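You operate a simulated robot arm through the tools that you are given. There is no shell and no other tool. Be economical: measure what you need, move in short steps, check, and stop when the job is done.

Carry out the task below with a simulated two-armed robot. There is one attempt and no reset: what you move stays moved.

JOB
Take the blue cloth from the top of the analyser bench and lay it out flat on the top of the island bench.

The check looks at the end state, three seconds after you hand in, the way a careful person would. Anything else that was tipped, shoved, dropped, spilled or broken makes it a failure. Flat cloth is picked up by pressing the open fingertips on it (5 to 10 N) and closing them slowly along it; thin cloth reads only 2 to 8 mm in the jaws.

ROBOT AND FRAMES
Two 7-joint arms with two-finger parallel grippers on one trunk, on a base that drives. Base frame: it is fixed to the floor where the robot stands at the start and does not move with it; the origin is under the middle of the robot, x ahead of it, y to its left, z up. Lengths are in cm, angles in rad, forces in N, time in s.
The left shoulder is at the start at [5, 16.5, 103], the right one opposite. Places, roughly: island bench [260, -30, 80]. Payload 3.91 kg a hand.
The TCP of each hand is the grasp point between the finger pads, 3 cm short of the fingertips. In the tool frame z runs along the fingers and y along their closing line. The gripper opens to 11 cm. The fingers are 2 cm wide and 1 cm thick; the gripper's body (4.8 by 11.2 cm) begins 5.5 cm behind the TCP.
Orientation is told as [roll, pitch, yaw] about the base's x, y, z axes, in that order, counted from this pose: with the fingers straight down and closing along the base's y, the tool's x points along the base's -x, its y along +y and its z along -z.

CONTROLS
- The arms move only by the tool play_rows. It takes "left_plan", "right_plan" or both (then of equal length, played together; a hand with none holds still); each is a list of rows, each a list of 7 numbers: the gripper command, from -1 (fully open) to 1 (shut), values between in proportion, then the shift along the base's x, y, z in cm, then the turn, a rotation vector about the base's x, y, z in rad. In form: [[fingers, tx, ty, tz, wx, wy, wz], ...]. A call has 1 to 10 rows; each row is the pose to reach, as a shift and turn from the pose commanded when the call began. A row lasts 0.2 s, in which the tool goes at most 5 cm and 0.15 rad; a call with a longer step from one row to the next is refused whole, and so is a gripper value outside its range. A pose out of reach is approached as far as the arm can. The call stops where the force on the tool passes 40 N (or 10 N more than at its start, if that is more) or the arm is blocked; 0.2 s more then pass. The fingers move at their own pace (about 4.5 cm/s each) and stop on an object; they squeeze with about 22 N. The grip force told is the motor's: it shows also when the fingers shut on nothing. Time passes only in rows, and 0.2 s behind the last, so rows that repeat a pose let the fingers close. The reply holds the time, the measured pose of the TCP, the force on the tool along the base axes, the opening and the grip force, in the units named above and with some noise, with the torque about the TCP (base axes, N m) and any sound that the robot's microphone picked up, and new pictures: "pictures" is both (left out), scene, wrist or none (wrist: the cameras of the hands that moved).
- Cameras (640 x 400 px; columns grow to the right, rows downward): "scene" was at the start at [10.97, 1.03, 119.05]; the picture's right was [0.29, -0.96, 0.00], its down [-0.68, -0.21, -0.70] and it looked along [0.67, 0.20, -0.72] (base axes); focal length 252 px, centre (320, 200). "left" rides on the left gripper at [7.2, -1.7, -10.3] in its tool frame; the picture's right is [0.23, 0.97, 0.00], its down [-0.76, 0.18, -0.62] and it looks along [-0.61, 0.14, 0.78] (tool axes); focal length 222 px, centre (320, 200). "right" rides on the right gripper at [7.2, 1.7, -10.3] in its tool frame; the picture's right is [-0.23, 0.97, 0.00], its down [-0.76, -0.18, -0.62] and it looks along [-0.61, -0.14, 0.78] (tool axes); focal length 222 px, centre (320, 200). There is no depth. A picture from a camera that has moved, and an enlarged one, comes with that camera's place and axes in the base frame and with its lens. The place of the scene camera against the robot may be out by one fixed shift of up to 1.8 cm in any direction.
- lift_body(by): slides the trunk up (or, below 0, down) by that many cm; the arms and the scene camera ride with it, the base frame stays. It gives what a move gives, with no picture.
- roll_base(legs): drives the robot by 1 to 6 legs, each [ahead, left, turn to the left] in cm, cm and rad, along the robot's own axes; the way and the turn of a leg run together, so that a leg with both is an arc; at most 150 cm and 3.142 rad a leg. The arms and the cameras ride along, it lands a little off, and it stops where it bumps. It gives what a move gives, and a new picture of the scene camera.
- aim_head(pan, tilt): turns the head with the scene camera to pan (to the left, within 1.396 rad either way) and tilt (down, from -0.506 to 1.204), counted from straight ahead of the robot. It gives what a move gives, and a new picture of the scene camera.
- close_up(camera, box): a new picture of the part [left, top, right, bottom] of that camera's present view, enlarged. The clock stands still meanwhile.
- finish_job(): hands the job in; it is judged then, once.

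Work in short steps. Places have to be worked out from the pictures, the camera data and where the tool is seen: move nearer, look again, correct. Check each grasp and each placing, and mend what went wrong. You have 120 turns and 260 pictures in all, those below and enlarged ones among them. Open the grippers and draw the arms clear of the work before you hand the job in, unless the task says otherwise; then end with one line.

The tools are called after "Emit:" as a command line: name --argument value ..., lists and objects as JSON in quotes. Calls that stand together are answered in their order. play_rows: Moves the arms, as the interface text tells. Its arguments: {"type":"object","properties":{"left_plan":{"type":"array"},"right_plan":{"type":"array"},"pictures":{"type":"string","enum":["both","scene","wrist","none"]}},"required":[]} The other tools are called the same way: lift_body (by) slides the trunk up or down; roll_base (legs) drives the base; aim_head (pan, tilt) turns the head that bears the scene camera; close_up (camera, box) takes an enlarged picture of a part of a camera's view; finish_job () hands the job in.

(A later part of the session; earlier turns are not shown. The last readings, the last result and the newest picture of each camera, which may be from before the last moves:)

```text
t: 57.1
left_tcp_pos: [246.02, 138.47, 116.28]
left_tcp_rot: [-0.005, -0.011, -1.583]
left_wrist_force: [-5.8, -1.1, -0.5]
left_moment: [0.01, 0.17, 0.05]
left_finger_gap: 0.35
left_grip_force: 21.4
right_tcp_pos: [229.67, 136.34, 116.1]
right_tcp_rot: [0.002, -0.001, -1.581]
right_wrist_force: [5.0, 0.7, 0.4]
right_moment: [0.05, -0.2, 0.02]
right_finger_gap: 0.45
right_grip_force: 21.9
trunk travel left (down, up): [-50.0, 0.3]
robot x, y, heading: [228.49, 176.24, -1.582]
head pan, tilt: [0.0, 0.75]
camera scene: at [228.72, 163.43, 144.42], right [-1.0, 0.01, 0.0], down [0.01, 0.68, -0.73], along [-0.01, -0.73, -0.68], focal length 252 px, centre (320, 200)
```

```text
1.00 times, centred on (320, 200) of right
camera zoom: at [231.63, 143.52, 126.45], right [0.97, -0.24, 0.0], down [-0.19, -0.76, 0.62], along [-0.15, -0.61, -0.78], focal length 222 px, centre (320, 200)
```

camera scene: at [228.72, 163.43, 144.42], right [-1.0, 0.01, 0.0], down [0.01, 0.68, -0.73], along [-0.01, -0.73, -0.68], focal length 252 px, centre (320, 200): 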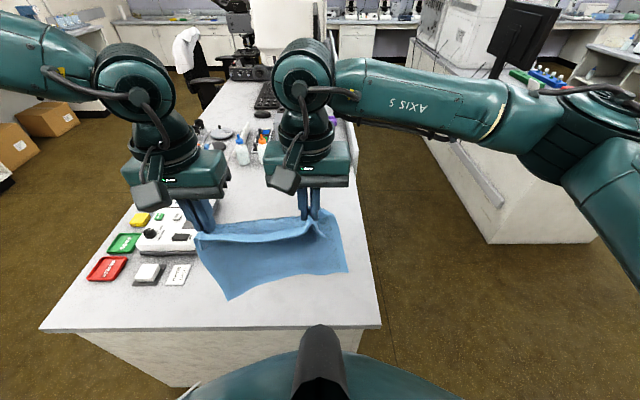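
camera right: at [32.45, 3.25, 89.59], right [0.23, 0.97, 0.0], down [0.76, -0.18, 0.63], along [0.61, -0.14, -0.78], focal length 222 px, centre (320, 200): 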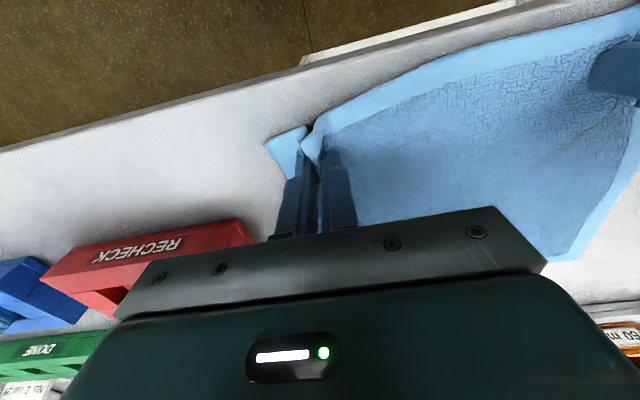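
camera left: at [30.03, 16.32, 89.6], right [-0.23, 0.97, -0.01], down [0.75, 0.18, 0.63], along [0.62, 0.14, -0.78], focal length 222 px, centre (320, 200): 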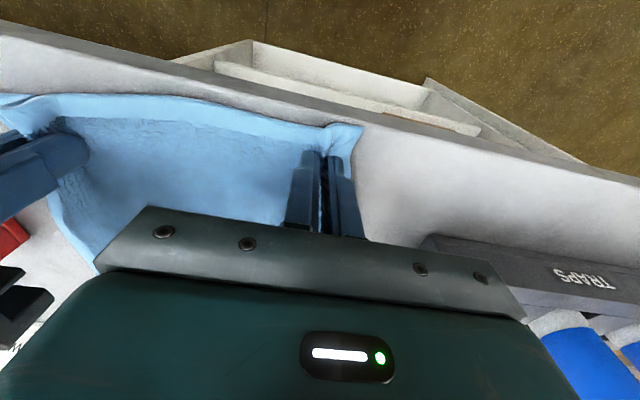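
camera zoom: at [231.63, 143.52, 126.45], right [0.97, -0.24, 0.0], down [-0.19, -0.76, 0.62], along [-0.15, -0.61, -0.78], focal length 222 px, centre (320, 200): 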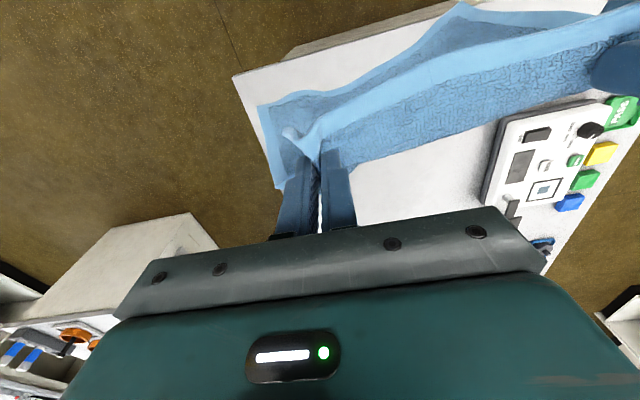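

The device and paper are at x≥265 and the table's right edge is at x≈213. The cloth at x 224–250 will fit with good margins. I'll move both hands forward over the island at height, shifting 2 cm right.

Emit:
play_rows --left_plan '[[1, -0.2, -3, 0, 0, 0, 0], [1, -0.4, -6, 0, 0, 0, 0], [1, -0.6, -9, 0, 0, 0, 0], [1, -0.8, -12, 0, 0, 0, 0], [1, -1, -15, 0, 0, 0, 0], [1, -1.2, -18, 0, 0, 0, 0], [1, -1.4, -21, 0, 0, 0, 0], [1, -1.6, -24, 0, 0, 0, 0], [1, -1.8, -27, 0, 0, 0, 0], [1, -2, -30, 0, 0, 0, 0]]' --right_plan '[[1, -0.2, -2.7, 0, 0, 0, 0], [1, -0.4, -5.4, 0, 0, 0, 0], [1, -0.6, -8.1, 0, 0, 0, 0], [1, -0.8, -10.8, 0, 0, 0, 0], [1, -1, -13.5, 0, 0, 0, 0], [1, -1.2, -16.2, 0, 0, 0, 0], [1, -1.4, -18.9, 0, 0, 0, 0], [1, -1.6, -21.6, 0, 0, 0, 0], [1, -1.8, -24.3, 0, 0, 0, 0], [1, -2, -27, 0, 0, 0, 0]]'

```text
t: 59.3
left_tcp_pos: [251.04, 119.81, 117.08]
left_tcp_rot: [-0.004, -0.011, -1.585]
left_wrist_force: [0.3, 0.2, -0.3]
left_moment: [0.0, -0.02, 0.02]
left_finger_gap: 0.0
left_grip_force: 21.3
left hand out of reach, approached as far as the arm can: row 5, 6, 7, 8, 9, 10
right_tcp_pos: [226.59, 114.15, 115.44]
right_tcp_rot: [-0.001, -0.001, -1.581]
right_wrist_force: [0.1, -0.4, 0.2]
right_moment: [0.02, 0.03, 0.02]
right_finger_gap: 0.42
right_grip_force: 21.4
right hand out of reach, approached as far as the arm can: row 9, 10
trunk travel left (down, up): [-50.0, 0.3]
robot x, y, heading: [228.59, 176.28, -1.582]
head pan, tilt: [0.0, 0.75]
camera scene: at [228.77, 163.48, 144.43], right [-1.0, 0.01, 0.0], down [0.01, 0.68, -0.73], along [-0.01, -0.73, -0.68], focal length 252 px, centre (320, 200)
camera right: at [228.55, 121.49, 125.82], right [0.97, -0.24, 0.0], down [-0.19, -0.76, 0.62], along [-0.15, -0.61, -0.78], focal length 222 px, centre (320, 200)
camera left: at [249.41, 127.29, 127.36], right [0.98, 0.22, -0.01], down [0.17, -0.76, 0.63], along [0.13, -0.62, -0.78], focal length 222 px, centre (320, 200)
```

scene: 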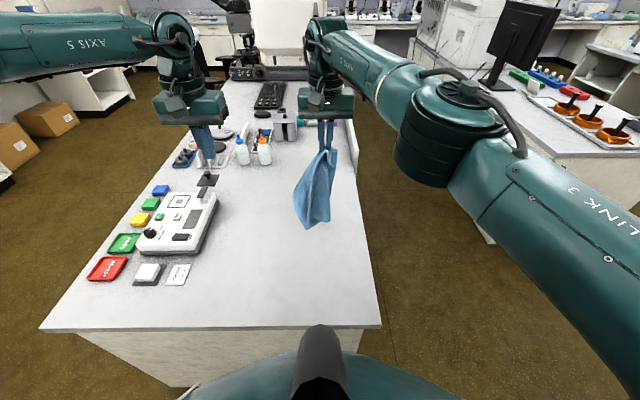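
right: 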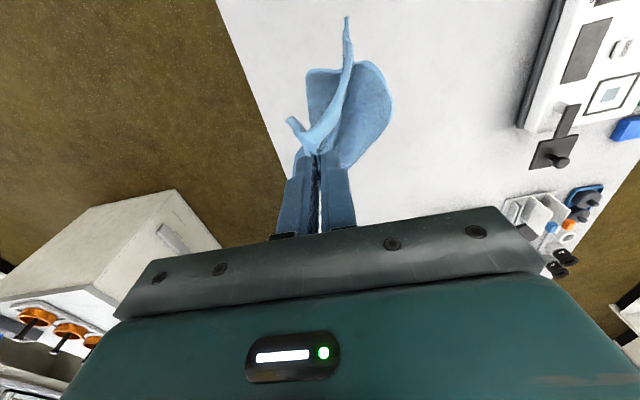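
left: 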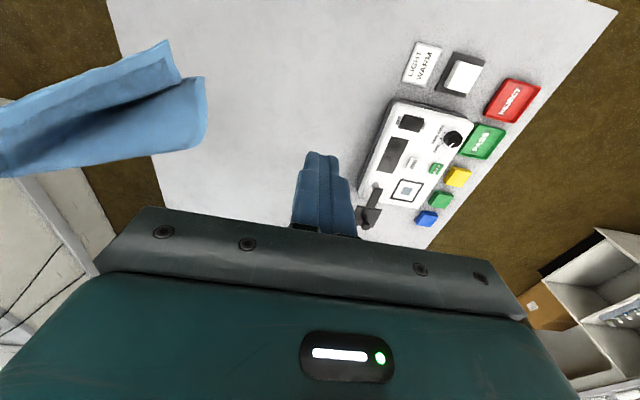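

The left arm ran out of reach, strayed sideways and lost its grip. The right hand still holds its corner and nothing has been touched. I'll draw the left hand clear, bring the right hand to x≈236, and then lower the cloth onto the table with the right hand before spreading it.

Emit:
play_rows --left_plan '[[0.2, 3, 4, 0, 0, 0, 0], [0.2, 6, 8, 0, 0, 0, 0], [0.2, 9, 12, 0, 0, 0, 0], [0.2, 12, 16, 0, 0, 0, 0], [0.2, 12, 18, 0, 0, 0, 0]]' --right_plan '[[1, 2, 0, 0, 0, 0, 0], [1, 4, 0, 0, 0, 0, 0], [1, 6, 0, 0, 0, 0, 0], [1, 8, 0, 0, 0, 0, 0], [1, 10, 0, 0, 0, 0, 0]]' --pictures "none"

Emit:
lift_body --by -6

Emit:
aim_head --pan 0.0 --tilt 0.8

```text
t: 60.5
left_tcp_pos: [262.6, 137.58, 117.08]
left_tcp_rot: [-0.004, -0.011, -1.584]
left_wrist_force: [0.1, 0.0, 0.2]
left_moment: [-0.02, -0.02, 0.0]
left_finger_gap: 4.42
left_grip_force: 0.0
right_tcp_pos: [232.99, 117.03, 114.53]
right_tcp_rot: [0.003, -0.001, -1.58]
right_wrist_force: [-0.4, -1.3, -1.0]
right_moment: [-0.01, 0.03, -0.03]
right_finger_gap: 0.46
right_grip_force: 21.9
right hand out of reach, approached as far as the arm can: row 1, 2, 3, 4, 5
trunk travel left (down, up): [-50.0, 0.3]
robot x, y, heading: [228.43, 176.32, -1.586]
head pan, tilt: [0.0, 0.75]
```

```text
t: 61.5
left_tcp_pos: [262.61, 137.55, 110.99]
left_tcp_rot: [-0.004, -0.009, -1.582]
left_wrist_force: [1.0, -0.2, -0.5]
left_moment: [-0.02, -0.01, -0.01]
left_finger_gap: 4.41
left_grip_force: 0.1
right_tcp_pos: [233.12, 116.9, 108.39]
right_tcp_rot: [0.002, -0.004, -1.582]
right_wrist_force: [0.9, 0.6, -0.2]
right_moment: [-0.02, -0.02, 0.01]
right_finger_gap: 0.43
right_grip_force: 22.3
trunk travel left (down, up): [-44.0, 6.3]
robot x, y, heading: [228.44, 175.84, -1.583]
head pan, tilt: [0.0, 0.75]
```

```text
t: 62.2
left_tcp_pos: [262.58, 137.63, 111.13]
left_tcp_rot: [-0.006, -0.012, -1.584]
left_wrist_force: [0.4, 0.2, 0.4]
left_moment: [0.03, 0.0, -0.03]
left_finger_gap: 4.4
left_grip_force: 0.1
right_tcp_pos: [233.12, 116.91, 108.45]
right_tcp_rot: [0.002, -0.002, -1.582]
right_wrist_force: [0.0, -0.1, -0.5]
right_moment: [0.04, 0.0, 0.03]
right_finger_gap: 0.45
right_grip_force: 22.1
trunk travel left (down, up): [-44.0, 6.3]
robot x, y, heading: [228.61, 175.9, -1.58]
head pan, tilt: [0.0, 0.799]
camera scene: at [228.72, 163.71, 138.03], right [-1.0, 0.01, 0.0], down [0.01, 0.72, -0.7], along [-0.01, -0.7, -0.72], focal length 252 px, centre (320, 200)
```

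scene: 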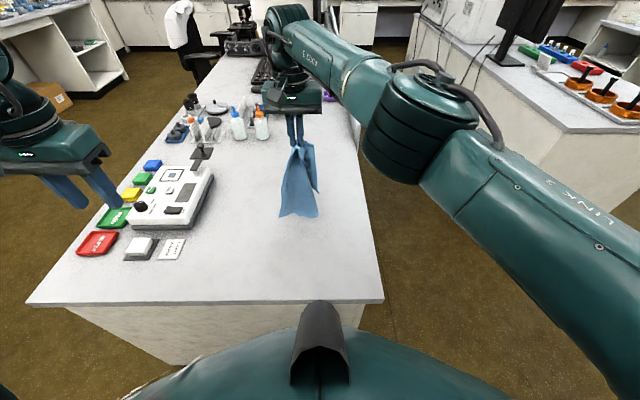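

The cloth hangs by one corner, its tip near the tabletop around (233, 113). I'll reach further forward while lowering, so the tip lands at about y 107.

Emit:
play_rows --right_plan '[[1, 0, -1, -2, 0, 0, 0], [1, 0, -2, -4, 0, 0, 0], [1, 0, -4, -6, 0, 0, 0], [1, 0, -6, -8, 0, 0, 0], [1, 0, -8, -9, 0, 0, 0], [1, 0, -10, -9, 0, 0, 0]]'

```text
t: 63.6
left_tcp_pos: [262.58, 137.65, 111.09]
left_tcp_rot: [-0.005, -0.011, -1.584]
left_wrist_force: [0.0, -1.3, 0.0]
left_moment: [-0.03, -0.02, 0.0]
left_finger_gap: 4.4
left_grip_force: 0.1
right_tcp_pos: [230.62, 115.67, 101.9]
right_tcp_rot: [0.002, -0.001, -1.582]
right_wrist_force: [0.5, -0.2, -0.3]
right_moment: [0.02, 0.03, -0.02]
right_finger_gap: 0.44
right_grip_force: 22.0
right hand out of reach, approached as far as the arm can: row 1, 2, 3, 4, 5, 6
trunk travel left (down, up): [-44.0, 6.3]
robot x, y, heading: [228.59, 176.18, -1.582]
head pan, tilt: [0.0, 0.799]
camera scene: at [228.71, 163.7, 138.03], right [-1.0, 0.01, 0.0], down [0.01, 0.72, -0.7], along [-0.01, -0.7, -0.72], focal length 252 px, centre (320, 200)
camera right: at [232.45, 122.89, 112.23], right [0.97, -0.24, 0.0], down [-0.19, -0.76, 0.62], along [-0.15, -0.61, -0.78], focal length 222 px, centre (320, 200)
```

scene: 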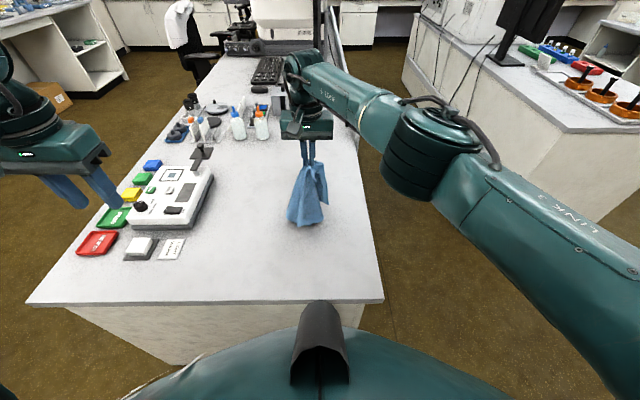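
right: 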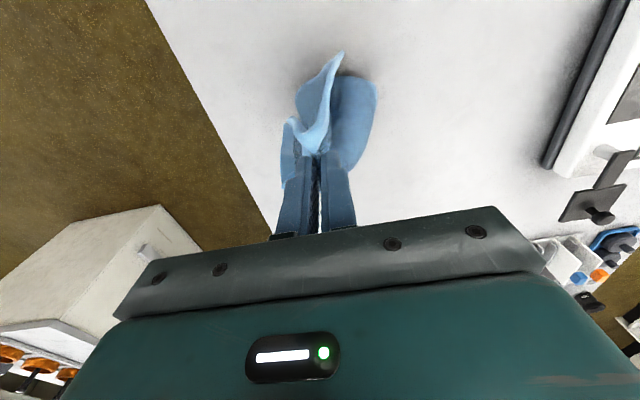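

The tip is on the table. I'll now lay the cloth down by pulling back towards the robot while lowering.

Emit:
play_rows --right_plan '[[1, 0.5, 1.5, -2, 0, 0, 0], [1, 1, 3, -4, 0, 0, 0], [1, 1.5, 4.5, -6, 0, 0, 0], [1, 2, 6, -8, 0, 0, 0], [1, 2.5, 8, -10, 0, 0, 0], [1, 3, 10, -12, 0, 0, 0], [1, 3.5, 12, -14, 0, 0, 0], [1, 4, 14, -16, 0, 0, 0], [1, 4, 16, -17.5, 0, 0, 0], [1, 4, 17, -18, 0, 0, 0]]'

```text
t: 65.8
left_tcp_pos: [262.48, 137.61, 111.0]
left_tcp_rot: [-0.005, -0.01, -1.582]
left_wrist_force: [-0.4, 0.3, -1.2]
left_moment: [0.02, -0.03, -0.02]
left_finger_gap: 4.43
left_grip_force: 0.0
right_tcp_pos: [234.79, 132.29, 84.0]
right_tcp_rot: [0.003, -0.003, -1.582]
right_wrist_force: [-0.5, -0.5, 0.5]
right_moment: [0.01, 0.01, 0.02]
right_finger_gap: 0.43
right_grip_force: 22.0
trunk travel left (down, up): [-44.0, 6.3]
robot x, y, heading: [228.48, 175.54, -1.575]
head pan, tilt: [0.0, 0.799]
camera scene: at [228.72, 163.72, 138.03], right [-1.0, 0.01, 0.0], down [0.01, 0.72, -0.7], along [-0.01, -0.7, -0.72], focal length 252 px, centre (320, 200)
camera right: at [236.59, 139.56, 94.24], right [0.97, -0.24, 0.0], down [-0.19, -0.76, 0.62], along [-0.15, -0.61, -0.78], focal length 222 px, centre (320, 200)
```

scene: 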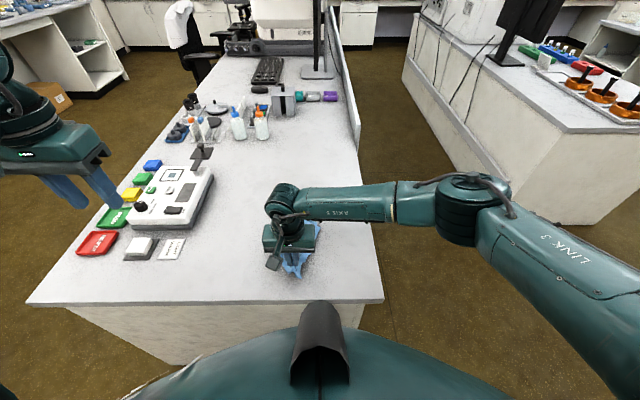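
right: 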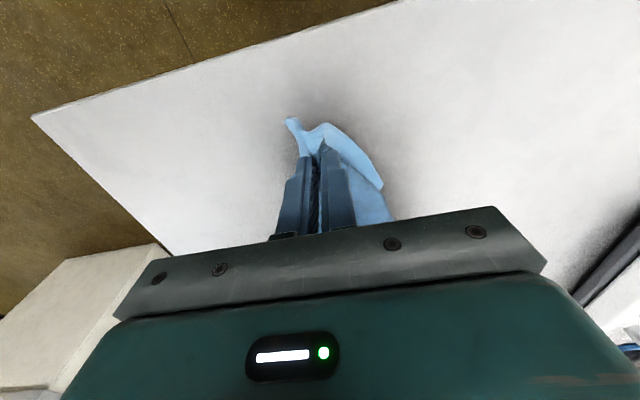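

The cloth now lies as a folded strip towards −y. I'll lower until contact, which also measures the table height, then look before releasing.

Emit:
play_rows --right_plan '[[1, 0, 0, -0.8, 0, 0, 0], [1, 0, 0, -1.4, 0, 0, 0], [1, 0, 0, -1.7, 0, 0, 0], [1, 0, 0, -1.9, 0, 0, 0], [1, 0, 0, -2.1, 0, 0, 0], [1, 0, 0, -2.3, 0, 0, 0]]' --pictures "none"

```text
t: 67.2
left_tcp_pos: [262.59, 137.48, 111.1]
left_tcp_rot: [-0.004, -0.01, -1.584]
left_wrist_force: [-0.1, -0.1, -0.5]
left_moment: [0.01, 0.0, 0.02]
left_finger_gap: 4.38
left_grip_force: 0.0
right_tcp_pos: [234.43, 132.34, 81.68]
right_tcp_rot: [0.002, -0.002, -1.58]
right_wrist_force: [-0.8, 0.4, 0.2]
right_moment: [-0.02, 0.01, 0.05]
right_finger_gap: 0.43
right_grip_force: 22.2
trunk travel left (down, up): [-44.0, 6.3]
robot x, y, heading: [228.19, 176.07, -1.578]
head pan, tilt: [0.0, 0.799]
```

No contact yet at tip z 78.7, so I'll lower further in small steps.

Emit:
play_rows --right_plan '[[1, 0, 0, -0.3, 0, 0, 0], [1, 0, 0, -0.6, 0, 0, 0], [1, 0, 0, -0.9, 0, 0, 0], [1, 0, 0, -1.2, 0, 0, 0], [1, 0, 0, -1.4, 0, 0, 0], [1, 0, 0, -1.6, 0, 0, 0], [1, 0, 0, -1.8, 0, 0, 0], [1, 0, 0, -2.0, 0, 0, 0], [1, 0, 0, -2.2, 0, 0, 0]]' --pictures "none"

```text
t: 69.2
left_tcp_pos: [262.57, 137.64, 111.17]
left_tcp_rot: [-0.003, -0.012, -1.584]
left_wrist_force: [0.0, 0.0, 0.9]
left_moment: [-0.03, 0.04, -0.02]
left_finger_gap: 4.4
left_grip_force: 0.0
right_tcp_pos: [234.57, 132.45, 79.74]
right_tcp_rot: [0.003, -0.004, -1.582]
right_wrist_force: [-2.0, -0.8, 15.8]
right_moment: [-0.12, 0.09, -0.01]
right_finger_gap: 0.45
right_grip_force: 21.6
trunk travel left (down, up): [-44.0, 6.3]
robot x, y, heading: [228.54, 176.32, -1.581]
head pan, tilt: [0.0, 0.799]
```

Table contact is at TCP z≈79.8. I'll open the fingers slowly so they spread the fold, then lift away and look.

Emit:
play_rows --right_plan '[[0.8, 0, 0, 0.1, 0, 0, 0], [0.5, 0, 0, 0.1, 0, 0, 0], [0.2, 0, 0, 0.1, 0, 0, 0], [0.2, 0, 0, 0.1, 0, 0, 0], [0.2, 0, 0, 2, 0, 0, 0], [0.2, 0, 0, 5, 0, 0, 0], [0.2, -3, 2, 9, 0, 0, 0], [0.2, -7, 3, 12, 0, 0, 0], [0.2, -11, 4, 14, 0, 0, 0], [0.2, -15, 6, 16, 0, 0, 0]]' --pictures "scene"

Emit:
close_up --camera "scene" --box '[200, 170, 400, 310]'

```text
refused: row 7 steps farther than a row can; nothing moved
```

```text
2.86 times, centred on (300, 240) of scene
camera zoom: at [228.68, 163.84, 138.07], right [-1.0, 0.01, 0.0], down [0.01, 0.72, -0.7], along [-0.01, -0.7, -0.72], focal length 721 px, centre (377, 86)
```

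zoom: 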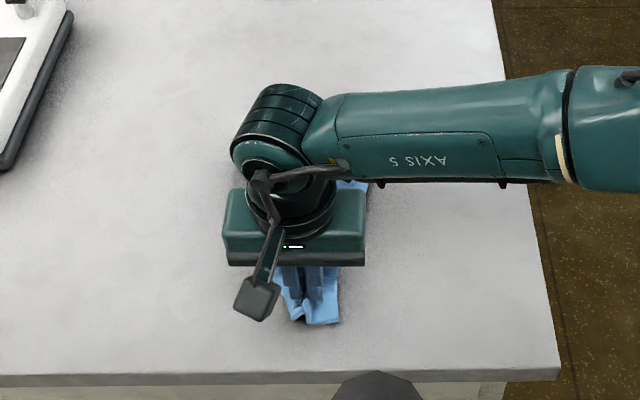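

One row stepped too far, so the call was refused. I'll repeat it with smaller steps.

Emit:
play_rows --right_plan '[[0.8, 0, 0, 0.1, 0, 0, 0], [0.5, 0, 0, 0.1, 0, 0, 0], [0.2, 0, 0, 0.1, 0, 0, 0], [0.2, 0, 0, 0.1, 0, 0, 0], [0.2, 0, 0, 2, 0, 0, 0], [0.2, 0, 0, 6, 0, 0, 0], [0.2, -2, 2, 9, 0, 0, 0], [0.2, -5, 3, 12, 0, 0, 0], [0.2, -9, 4, 14, 0, 0, 0], [0.2, -13, 6, 16, 0, 0, 0]]' --pictures "scene"

Emit:
close_up --camera "scene" --box '[200, 170, 400, 310]'

```text
t: 71.4
left_tcp_pos: [262.54, 137.71, 111.14]
left_tcp_rot: [-0.004, -0.012, -1.585]
left_wrist_force: [-0.7, 0.2, 0.4]
left_moment: [-0.02, -0.01, -0.01]
left_finger_gap: 4.4
left_grip_force: 0.2
right_tcp_pos: [221.64, 138.7, 95.41]
right_tcp_rot: [0.004, -0.001, -1.581]
right_wrist_force: [0.0, -0.2, 0.0]
right_moment: [0.02, 0.01, -0.01]
right_finger_gap: 4.38
right_grip_force: 0.0
trunk travel left (down, up): [-44.0, 6.3]
robot x, y, heading: [228.38, 175.89, -1.578]
head pan, tilt: [0.0, 0.799]
camera scene: at [228.63, 163.78, 138.04], right [-1.0, 0.01, 0.0], down [0.01, 0.72, -0.7], along [-0.01, -0.7, -0.72], focal length 252 px, centre (320, 200)
```

scene: 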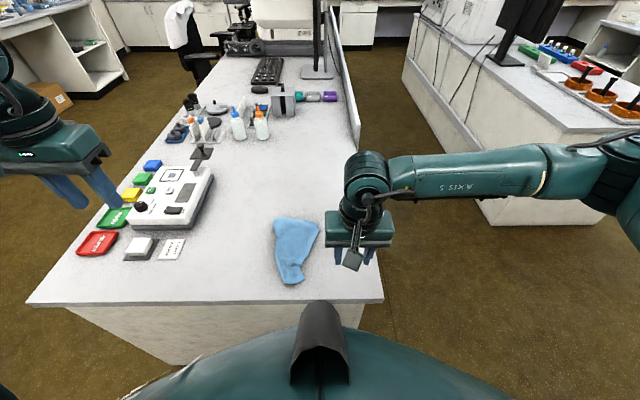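

```text
2.86 times, centred on (300, 240) of scene
camera zoom: at [228.63, 163.78, 138.04], right [-1.0, 0.01, 0.0], down [0.01, 0.72, -0.7], along [-0.01, -0.7, -0.72], focal length 721 px, centre (377, 86)
```

zoom: 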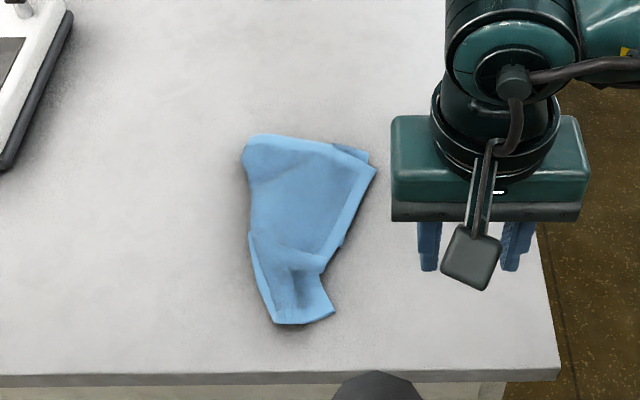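

The cloth lies folded on the table at x 228–242, y 114–134. I'll take a tighter close-up to tell its corners and layers apart.

Emit:
close_up --camera "scene" --box '[264, 208, 328, 292]'

```text
4.76 times, centred on (296, 250) of scene
camera zoom: at [228.63, 163.78, 138.04], right [-1.0, 0.01, 0.0], down [0.01, 0.72, -0.7], along [-0.01, -0.7, -0.72], focal length 1202 px, centre (434, -38)
```

zoom: 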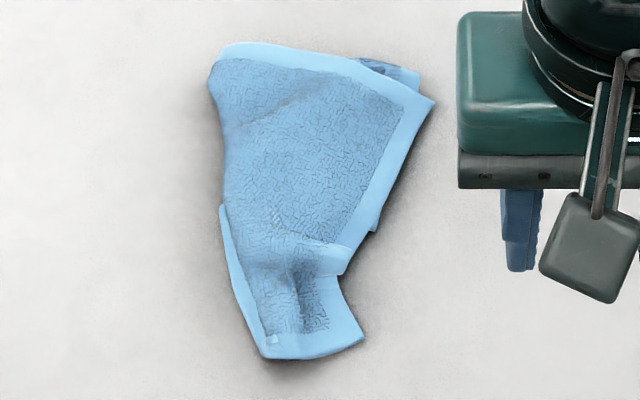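

This close-up is clear. The top layer has a free corner C at about (228, 117.4), and an edge runs from it down to corner A, the one I held, near (232, 133). The rest is folded beneath. If I hold A and C, an adjacent pair, the cloth should hang open. I'll lower the trunk for better reach and then bring the right hand over C.

Emit:
lift_body --by -9

Emit:
play_rows --right_plan '[[0.2, 2, -4, 2, 0, 0, 0], [0.2, 4, -8, 2, 0, 0, 0], [0.2, 6, -12, 2, 0, 0, 0], [0.2, 8, -15, 0, 0, 0, 0], [0.2, 9, -17, -1, 0, 0, 0], [0.2, 10.3, -19.2, -3, 0, 0, 0]]'

```text
t: 72.6
left_tcp_pos: [262.62, 137.58, 102.15]
left_tcp_rot: [-0.003, -0.011, -1.583]
left_wrist_force: [-0.3, 0.4, 0.1]
left_moment: [0.0, 0.0, 0.01]
left_finger_gap: 4.42
left_grip_force: 0.1
right_tcp_pos: [221.8, 138.66, 86.38]
right_tcp_rot: [0.004, -0.001, -1.582]
right_wrist_force: [0.1, -0.5, 0.3]
right_moment: [0.02, -0.01, -0.01]
right_finger_gap: 4.39
right_grip_force: 0.0
trunk travel left (down, up): [-35.0, 15.3]
robot x, y, heading: [228.81, 176.24, -1.577]
head pan, tilt: [0.0, 0.799]
```

```text
t: 74.0
left_tcp_pos: [262.65, 137.61, 102.15]
left_tcp_rot: [-0.007, -0.011, -1.582]
left_wrist_force: [-0.2, -0.3, -0.9]
left_moment: [-0.04, 0.03, 0.0]
left_finger_gap: 4.42
left_grip_force: 0.0
right_tcp_pos: [232.21, 119.38, 83.23]
right_tcp_rot: [0.002, -0.003, -1.581]
right_wrist_force: [0.6, -0.4, -0.4]
right_moment: [0.0, -0.01, 0.02]
right_finger_gap: 4.39
right_grip_force: 0.1
trunk travel left (down, up): [-35.0, 15.3]
robot x, y, heading: [228.77, 176.05, -1.577]
head pan, tilt: [0.0, 0.799]
camera scene: at [228.79, 163.71, 129.03], right [-1.0, 0.01, 0.0], down [0.01, 0.72, -0.7], along [-0.01, -0.7, -0.72], focal length 252 px, centre (320, 200)
camera right: at [234.02, 126.6, 93.57], right [0.97, -0.23, 0.0], down [-0.19, -0.76, 0.62], along [-0.14, -0.61, -0.78], focal length 222 px, centre (320, 200)
```

scene: 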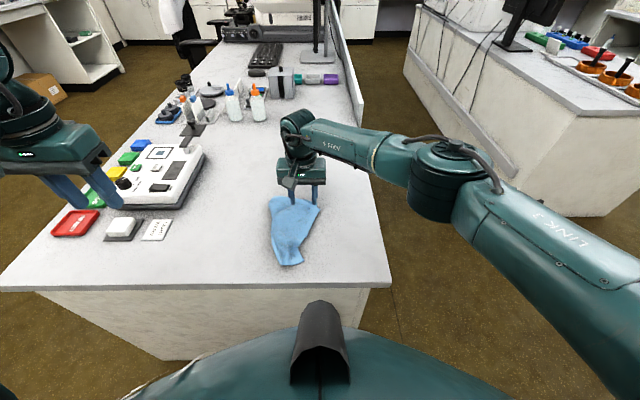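
right: 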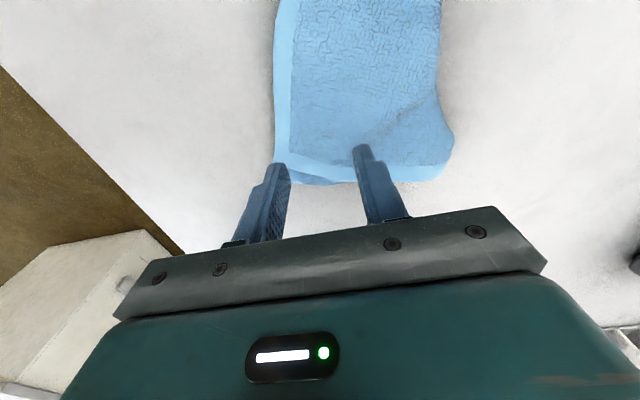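

The right wrist camera puts C at (228.3, 119.4), so I'll move 2.4 cm towards the robot to sit inside the corner and lower to just above contact.

Emit:
play_rows --right_plan '[[0.2, -0.2, 2.4, 0, 0, 0, 0], [0.2, -0.2, 2.4, -1.5, 0, 0, 0], [0.2, -0.2, 2.4, -2.5, 0, 0, 0], [0.2, -0.2, 2.4, -3.0, 0, 0, 0], [0.2, -0.2, 2.4, -3.15, 0, 0, 0], [0.2, -0.2, 2.4, -3.25, 0, 0, 0]]' --pictures "wrist"

```text
t: 75.4
left_tcp_pos: [262.48, 137.63, 102.18]
left_tcp_rot: [-0.006, -0.01, -1.583]
left_wrist_force: [-0.6, -0.2, -0.1]
left_moment: [0.0, -0.01, 0.02]
left_finger_gap: 4.4
left_grip_force: 0.0
right_tcp_pos: [231.88, 121.67, 80.09]
right_tcp_rot: [0.004, -0.002, -1.579]
right_wrist_force: [0.1, -1.1, 5.7]
right_moment: [0.0, -0.16, 0.01]
right_finger_gap: 4.43
right_grip_force: 0.5
trunk travel left (down, up): [-35.0, 15.3]
robot x, y, heading: [228.73, 176.15, -1.577]
head pan, tilt: [0.0, 0.799]
camera right: at [233.73, 129.02, 90.44], right [0.97, -0.24, 0.0], down [-0.19, -0.76, 0.62], along [-0.15, -0.61, -0.78], focal length 222 px, centre (320, 200)
```

right: 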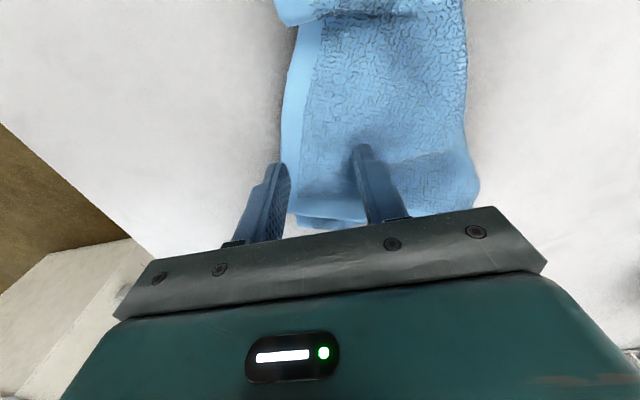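

The outer finger is right on the cloth's edge. I'll lift slightly, shift +1.3 cm in x and press again.

Emit:
play_rows --right_plan '[[0.2, 0, 0, 0.6, 0, 0, 0], [0.2, 1.3, 0, 0.6, 0, 0, 0], [0.2, 1.3, 0, 0.1, 0, 0, 0], [0.2, 1.3, 0, 0, 0, 0, 0], [0.2, 1.3, 0, -0.03, 0, 0, 0]]' --pictures "wrist"

```text
t: 76.6
left_tcp_pos: [262.65, 137.65, 102.06]
left_tcp_rot: [-0.006, -0.012, -1.584]
left_wrist_force: [-0.3, 0.1, -0.3]
left_moment: [0.01, 0.0, 0.01]
left_finger_gap: 4.4
left_grip_force: 0.1
right_tcp_pos: [233.08, 121.79, 80.11]
right_tcp_rot: [0.004, -0.003, -1.581]
right_wrist_force: [0.6, -0.6, 6.5]
right_moment: [0.01, -0.19, -0.03]
right_finger_gap: 4.44
right_grip_force: 0.4
trunk travel left (down, up): [-35.0, 15.3]
robot x, y, heading: [228.74, 176.11, -1.583]
head pan, tilt: [0.0, 0.799]
camera right: at [234.99, 129.03, 90.41], right [0.97, -0.24, 0.0], down [-0.19, -0.76, 0.62], along [-0.15, -0.61, -0.78], focal length 222 px, centre (320, 200)
```

right: 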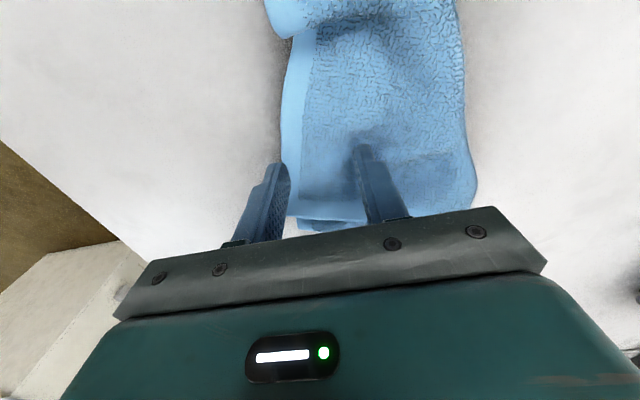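

The cloth came along with the finger, so the lift was too small. I'll lift 2 cm, shift, and press again.

Emit:
play_rows --right_plan '[[0.2, 0, 0, 2, 0, 0, 0], [0.2, 1.5, 0, 2, 0, 0, 0], [0.2, 1.5, 0, 1, 0, 0, 0], [0.2, 1.5, 0, 0.2, 0, 0, 0], [0.2, 1.5, 0, 0, 0, 0, 0], [0.2, 1.5, 0, -0.1, 0, 0, 0]]' --pictures "wrist"

```text
t: 78.0
left_tcp_pos: [262.61, 137.69, 102.13]
left_tcp_rot: [-0.005, -0.012, -1.583]
left_wrist_force: [0.5, 0.5, -0.4]
left_moment: [0.04, 0.0, -0.03]
left_finger_gap: 4.4
left_grip_force: 0.2
right_tcp_pos: [234.63, 121.98, 80.09]
right_tcp_rot: [0.002, -0.004, -1.581]
right_wrist_force: [-1.6, -0.7, 7.9]
right_moment: [0.03, -0.14, -0.01]
right_finger_gap: 4.33
right_grip_force: 0.1
trunk travel left (down, up): [-35.0, 15.3]
robot x, y, heading: [228.73, 175.86, -1.582]
head pan, tilt: [0.0, 0.799]
camera right: at [236.51, 129.15, 90.3], right [0.97, -0.24, 0.0], down [-0.19, -0.76, 0.63], along [-0.15, -0.61, -0.78], focal length 222 px, centre (320, 200)
```

right: 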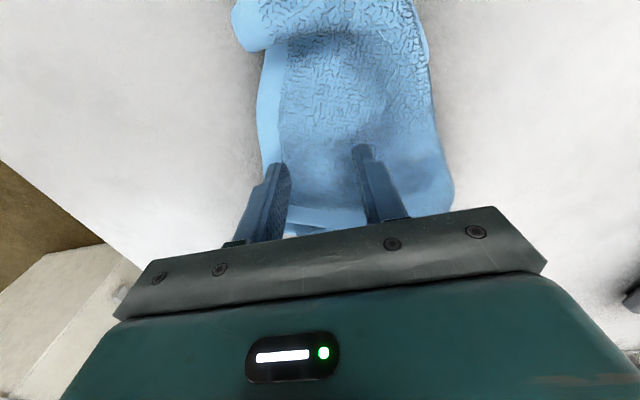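

Both fingers are now on the cloth near C with 8 N of press. I'll close slowly.

Emit:
play_rows --right_plan '[[0.3, 0, 0, 0, 0, 0, 0], [0.4, 0, 0, 0, 0, 0, 0], [0.5, 0, 0, 0, 0, 0, 0], [0.6, 0, 0, 0, 0, 0, 0], [0.7, 0, 0, 0, 0, 0, 0], [0.8, 0, 0, 0, 0, 0, 0], [0.9, 0, 0, 0, 0, 0, 0], [1, 0, 0, 0, 0, 0, 0], [1, 0, 0, 0, 0, 0, 0]]' --pictures "wrist"

```text
t: 80.0
left_tcp_pos: [262.62, 137.67, 102.12]
left_tcp_rot: [-0.007, -0.012, -1.583]
left_wrist_force: [0.5, -0.5, 0.4]
left_moment: [0.02, 0.0, -0.03]
left_finger_gap: 4.38
left_grip_force: 0.0
right_tcp_pos: [234.68, 121.87, 79.92]
right_tcp_rot: [0.001, -0.002, -1.58]
right_wrist_force: [2.0, 0.6, 10.7]
right_moment: [0.0, -0.14, -0.04]
right_finger_gap: 1.08
right_grip_force: 22.4
trunk travel left (down, up): [-35.0, 15.3]
robot x, y, heading: [228.39, 176.11, -1.579]
head pan, tilt: [0.0, 0.799]
camera right: at [236.54, 129.2, 90.29], right [0.97, -0.24, 0.0], down [-0.19, -0.76, 0.62], along [-0.15, -0.61, -0.78], focal length 222 px, centre (320, 200)
```

right: 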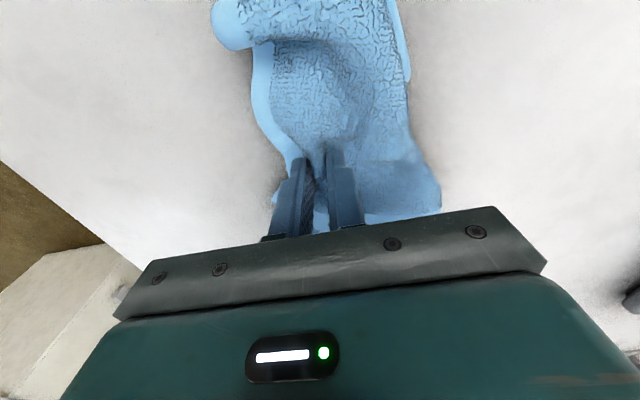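

The gap is 1.08 cm, so I've pinched both layers. I'll reopen, ease the pressure to 2–3 N and close again to catch just the top layer.

Emit:
play_rows --right_plan '[[0.6, 0, 0, 0.0, 0, 0, 0], [0.2, 0, 0, 0, 0, 0, 0], [0.2, 0, 0, 0.0, 0, 0, 0], [0.2, 0, 0, 0.06, 0, 0, 0], [0.2, 0, 0, 0.06, 0, 0, 0]]' --pictures "wrist"

```text
t: 81.2
left_tcp_pos: [262.54, 137.54, 102.06]
left_tcp_rot: [-0.006, -0.012, -1.583]
left_wrist_force: [0.4, 0.1, 0.4]
left_moment: [0.01, -0.01, -0.01]
left_finger_gap: 4.41
left_grip_force: 0.0
right_tcp_pos: [234.64, 121.82, 79.93]
right_tcp_rot: [0.001, -0.003, -1.581]
right_wrist_force: [-1.6, -1.2, 7.6]
right_moment: [-0.01, -0.09, 0.0]
right_finger_gap: 4.27
right_grip_force: 0.0
trunk travel left (down, up): [-35.0, 15.3]
robot x, y, heading: [228.66, 176.21, -1.585]
head pan, tilt: [0.0, 0.799]
camera right: at [236.46, 129.14, 90.32], right [0.97, -0.24, 0.0], down [-0.19, -0.76, 0.62], along [-0.15, -0.61, -0.78], focal length 222 px, centre (320, 200)
```

right: 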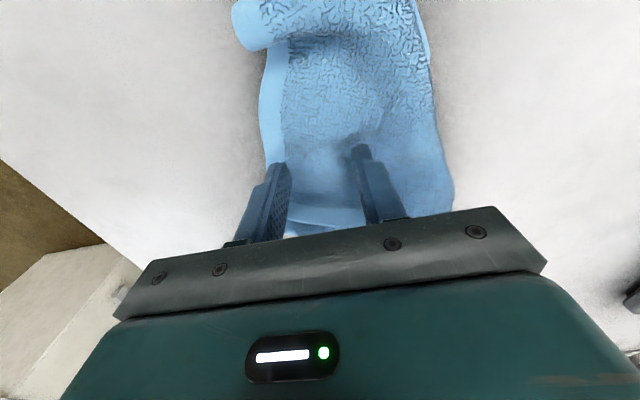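

Still 7.6 N. I'll close while lifting very slightly, so that only the top layer's fold rises between the fingers.

Emit:
play_rows --right_plan '[[0.2, 0, 0, 0.04, 0, 0, 0], [0.3, 0, 0, 0.05, 0, 0, 0], [0.4, 0, 0, 0.08, 0, 0, 0], [0.5, 0, 0, 0.12, 0, 0, 0], [0.6, 0, 0, 0.18, 0, 0, 0], [0.7, 0, 0, 0.25, 0, 0, 0], [0.85, 0, 0, 0.32, 0, 0, 0], [1, 0, 0, 0.4, 0, 0, 0], [1, 0, 0, 0.4, 0, 0, 0], [1, 0, 0, 0.4, 0, 0, 0]]' --pictures "wrist"

```text
t: 83.4
left_tcp_pos: [262.54, 137.5, 101.97]
left_tcp_rot: [-0.006, -0.012, -1.58]
left_wrist_force: [-0.3, -0.6, 0.4]
left_moment: [0.03, 0.0, -0.04]
left_finger_gap: 4.38
left_grip_force: 0.0
right_tcp_pos: [234.75, 121.68, 80.51]
right_tcp_rot: [0.0, -0.001, -1.581]
right_wrist_force: [-0.4, 0.6, 2.7]
right_moment: [0.03, -0.01, -0.03]
right_finger_gap: 1.03
right_grip_force: 22.4
trunk travel left (down, up): [-35.0, 15.3]
robot x, y, heading: [228.66, 176.11, -1.581]
head pan, tilt: [0.0, 0.799]
camera right: at [236.54, 129.06, 90.79], right [0.97, -0.24, 0.0], down [-0.19, -0.76, 0.62], along [-0.15, -0.61, -0.78], focal length 222 px, centre (320, 200)
```

right: 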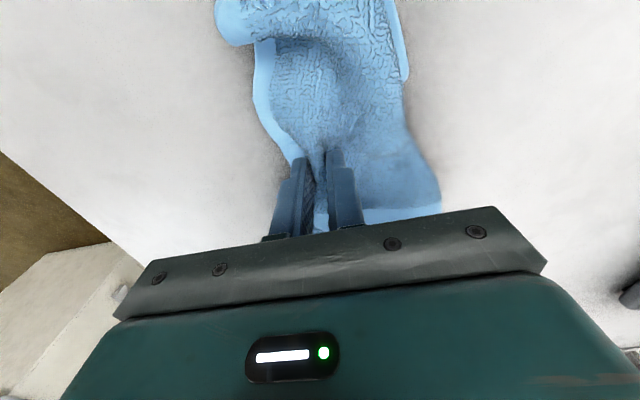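

The gap is 1.03 again. I'll lift 8 cm and look at what's actually held.

Emit:
play_rows --right_plan '[[1, 0, 0, 2, 0, 0, 0], [1, 0, 0, 4, 0, 0, 0], [1, 0, 0, 6, 0, 0, 0], [1, 0, 0, 8, 0, 0, 0]]' --pictures "wrist"

Emit:
close_up --camera "scene" --box '[240, 150, 360, 290]'

Emit:
close_up --camera "left" --box '[0, 0, 640, 400]'

```text
t: 84.4
left_tcp_pos: [262.54, 137.48, 102.16]
left_tcp_rot: [-0.007, -0.01, -1.584]
left_wrist_force: [0.0, -0.3, 0.2]
left_moment: [-0.03, -0.02, 0.03]
left_finger_gap: 4.41
left_grip_force: 0.1
right_tcp_pos: [234.52, 121.85, 88.09]
right_tcp_rot: [0.003, 0.0, -1.582]
right_wrist_force: [0.4, 0.1, -0.7]
right_moment: [-0.02, 0.04, -0.06]
right_finger_gap: 1.04
right_grip_force: 22.3
trunk travel left (down, up): [-35.0, 15.3]
robot x, y, heading: [228.56, 176.34, -1.58]
head pan, tilt: [0.0, 0.799]
camera right: at [236.39, 129.01, 98.52], right [0.97, -0.24, 0.0], down [-0.19, -0.76, 0.62], along [-0.15, -0.61, -0.78], focal length 222 px, centre (320, 200)
```

right: 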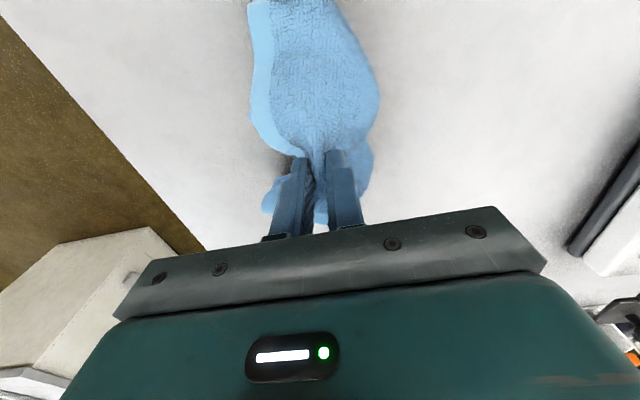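

```text
2.86 times, centred on (300, 220) of scene
camera zoom: at [228.72, 163.72, 129.03], right [-1.0, 0.01, 0.0], down [0.01, 0.72, -0.7], along [-0.01, -0.7, -0.72], focal length 721 px, centre (377, 143)
```

zoom: 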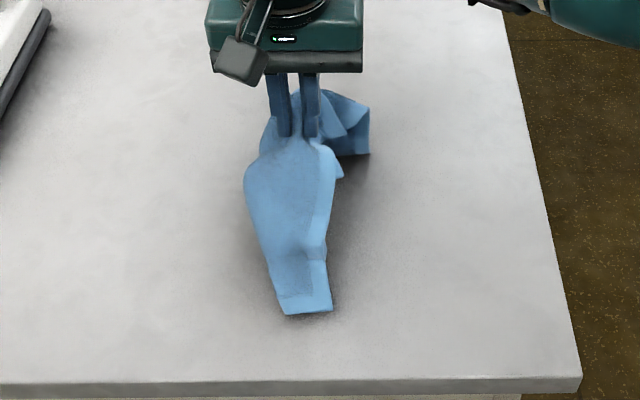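

```text
1.00 times, centred on (320, 200) of left
camera zoom: at [261.11, 145.09, 112.38], right [0.98, 0.21, -0.01], down [0.17, -0.76, 0.63], along [0.13, -0.62, -0.78], focal length 222 px, centre (320, 200)
```

zoom: 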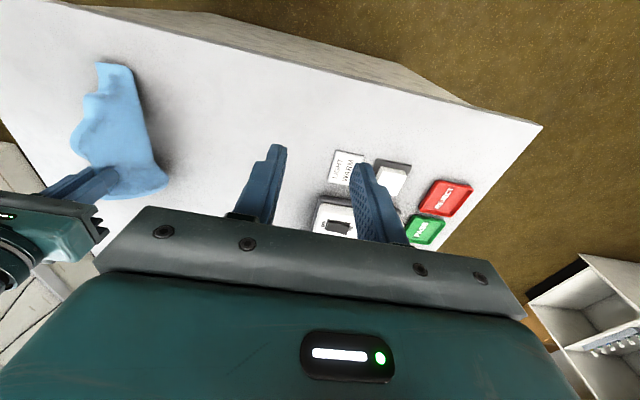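

The pinch took several layers and isn't useful as it stands. I'll set it back down, release it and look again. Then I'll take the single-layer corner A, hang the cloth, and catch a free flap in the air with the left hand.

Emit:
play_rows --right_plan '[[1, 0, -1.5, -2, 0, 0, 0], [1, 0, -3, -4, 0, 0, 0], [1, 0, -3, -6, 0, 0, 0], [1, 0, -3, -7.5, 0, 0, 0], [0.4, 0, -3, -7.5, 0, 0, 0], [0.0, 0, -3, -7.5, 0, 0, 0], [0.0, 0, -3, -5, 0, 0, 0], [0.0, -3, -3, -2, 0, 0, 0], [0.0, -7, -1, 0, 0, 0, 0], [0.2, -11, 1, 0, 0, 0, 0]]' --pictures "none"

Emit:
close_up --camera "scene" --box '[240, 170, 340, 280]'

```text
t: 86.6
left_tcp_pos: [262.56, 137.62, 102.18]
left_tcp_rot: [-0.003, -0.01, -1.582]
left_wrist_force: [-0.2, 0.0, 0.2]
left_moment: [-0.04, 0.02, 0.0]
left_finger_gap: 4.36
left_grip_force: 0.0
right_tcp_pos: [223.49, 122.61, 88.28]
right_tcp_rot: [0.005, -0.002, -1.584]
right_wrist_force: [-0.6, 0.1, 0.5]
right_moment: [0.0, 0.01, -0.01]
right_finger_gap: 4.4
right_grip_force: 0.0
trunk travel left (down, up): [-35.0, 15.3]
robot x, y, heading: [228.26, 176.13, -1.582]
head pan, tilt: [0.0, 0.799]
```

```text
3.64 times, centred on (290, 225) of scene
camera zoom: at [228.66, 163.73, 129.03], right [-1.0, 0.01, 0.0], down [0.01, 0.72, -0.7], along [-0.01, -0.7, -0.72], focal length 918 px, centre (429, 109)
```

zoom: 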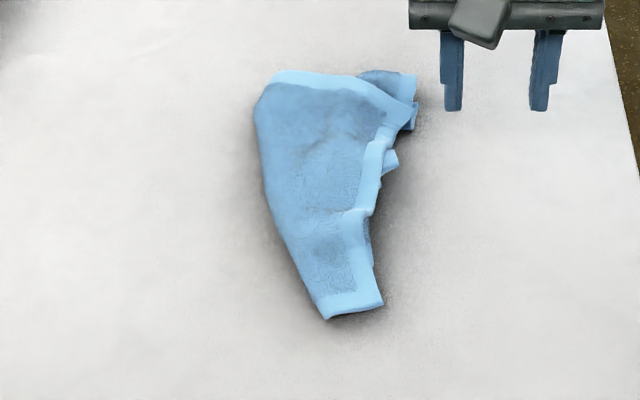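

Corner A now shows as a single hemmed layer at about (232–235, 131.5). I'll bring the right hand over it with a narrow opening of about 2.7 cm.

Emit:
play_rows --right_plan '[[0.5, 2.5, 2.5, 1, 0, 0, 0], [0.5, 5, 5, 1, 0, 0, 0], [0.5, 8, 7, 0, 0, 0, 0], [0.5, 9.7, 7.9, -3, 0, 0, 0], [0.5, 9.7, 7.9, -5.5, 0, 0, 0]]' --pictures "wrist"

Emit:
close_up --camera "scene" --box '[240, 170, 340, 280]'

```text
t: 87.8
left_tcp_pos: [262.64, 137.6, 102.12]
left_tcp_rot: [-0.006, -0.01, -1.583]
left_wrist_force: [0.2, -0.1, -0.3]
left_moment: [-0.01, 0.03, -0.01]
left_finger_gap: 4.42
left_grip_force: 0.1
right_tcp_pos: [233.27, 130.53, 82.96]
right_tcp_rot: [0.002, -0.001, -1.581]
right_wrist_force: [0.4, -0.7, 0.4]
right_moment: [-0.01, 0.02, 0.01]
right_finger_gap: 2.72
right_grip_force: 0.0
trunk travel left (down, up): [-35.0, 15.3]
robot x, y, heading: [228.63, 176.19, -1.58]
head pan, tilt: [0.0, 0.799]
camera right: at [235.2, 137.85, 93.26], right [0.97, -0.24, 0.0], down [-0.19, -0.76, 0.62], along [-0.15, -0.61, -0.78], focal length 222 px, centre (320, 200)
```

right: 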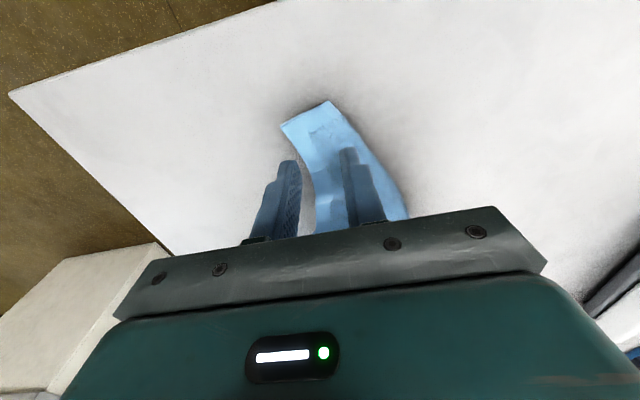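

```text
3.64 times, centred on (290, 225) of scene
camera zoom: at [228.72, 163.71, 129.03], right [-1.0, 0.01, 0.0], down [0.01, 0.72, -0.7], along [-0.01, -0.7, -0.72], focal length 918 px, centre (429, 109)
```

zoom: 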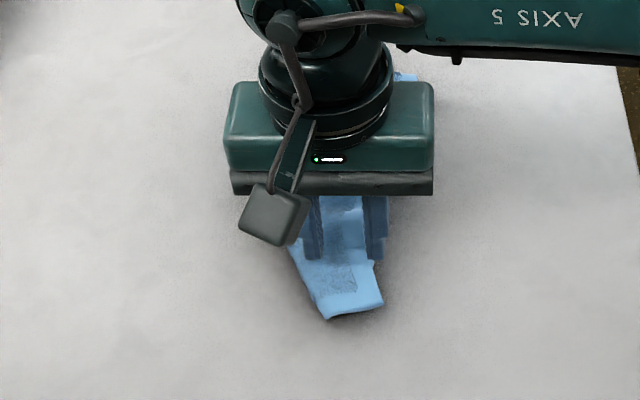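

A's end is at x 231–235, y≈133. I'll shift slightly, narrow the opening and lower to light contact.

Emit:
play_rows --right_plan '[[0.6, 0.3, 1.2, 0, 0, 0, 0], [0.6, 0.3, 1.2, -1.5, 0, 0, 0], [0.6, 0.3, 1.2, -2.3, 0, 0, 0], [0.6, 0.3, 1.2, -2.7, 0, 0, 0], [0.6, 0.3, 1.2, -2.85, 0, 0, 0], [0.6, 0.3, 1.2, -2.95, 0, 0, 0]]' --pictures "wrist"

```text
t: 89.2
left_tcp_pos: [262.53, 137.61, 102.15]
left_tcp_rot: [-0.007, -0.011, -1.584]
left_wrist_force: [0.0, 1.4, -0.3]
left_moment: [-0.02, 0.04, 0.01]
left_finger_gap: 4.4
left_grip_force: 0.1
right_tcp_pos: [233.68, 131.81, 79.95]
right_tcp_rot: [0.0, -0.003, -1.58]
right_wrist_force: [0.3, -0.1, 0.3]
right_moment: [0.0, 0.0, 0.02]
right_finger_gap: 2.19
right_grip_force: 0.1
trunk travel left (down, up): [-35.0, 15.3]
robot x, y, heading: [228.37, 176.53, -1.584]
head pan, tilt: [0.0, 0.799]
camera right: at [235.45, 139.14, 90.29], right [0.97, -0.24, 0.0], down [-0.19, -0.76, 0.62], along [-0.15, -0.61, -0.78], focal length 222 px, centre (320, 200)
```

right: 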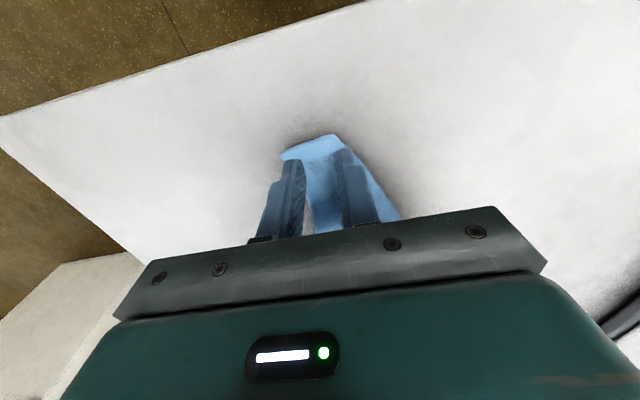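

No contact yet at 79.95, which suggests a single layer here. I'll lower 0.15 and close slowly.

Emit:
play_rows --right_plan '[[0.6, 0, 0, -0.08, 0, 0, 0], [0.6, 0, 0, -0.14, 0, 0, 0], [0.6, 0, 0, -0.16, 0, 0, 0], [0.7, 0, 0, -0.16, 0, 0, 0], [0.8, 0, 0, -0.16, 0, 0, 0], [0.9, 0, 0, -0.16, 0, 0, 0], [1, 0, 0, -0.16, 0, 0, 0], [1, 0, 0, -0.16, 0, 0, 0]]' --pictures "wrist"

```text
t: 91.0
left_tcp_pos: [262.68, 137.59, 102.05]
left_tcp_rot: [-0.005, -0.009, -1.584]
left_wrist_force: [0.2, 0.0, -0.8]
left_moment: [0.02, -0.01, -0.05]
left_finger_gap: 4.38
left_grip_force: 0.1
right_tcp_pos: [233.58, 131.95, 79.85]
right_tcp_rot: [0.003, -0.002, -1.582]
right_wrist_force: [-0.2, 0.7, 1.0]
right_moment: [-0.01, -0.02, 0.02]
right_finger_gap: 0.39
right_grip_force: 22.1
trunk travel left (down, up): [-35.0, 15.3]
robot x, y, heading: [228.34, 176.15, -1.577]
head pan, tilt: [0.0, 0.799]
camera right: at [235.46, 139.18, 90.16], right [0.97, -0.24, 0.0], down [-0.19, -0.76, 0.62], along [-0.15, -0.61, -0.78], focal length 222 px, centre (320, 200)
```

right: 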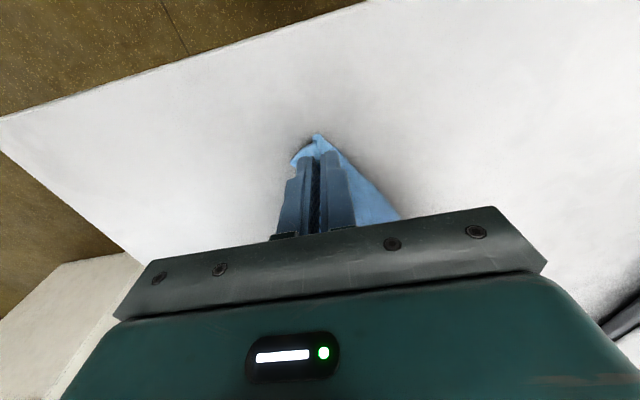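

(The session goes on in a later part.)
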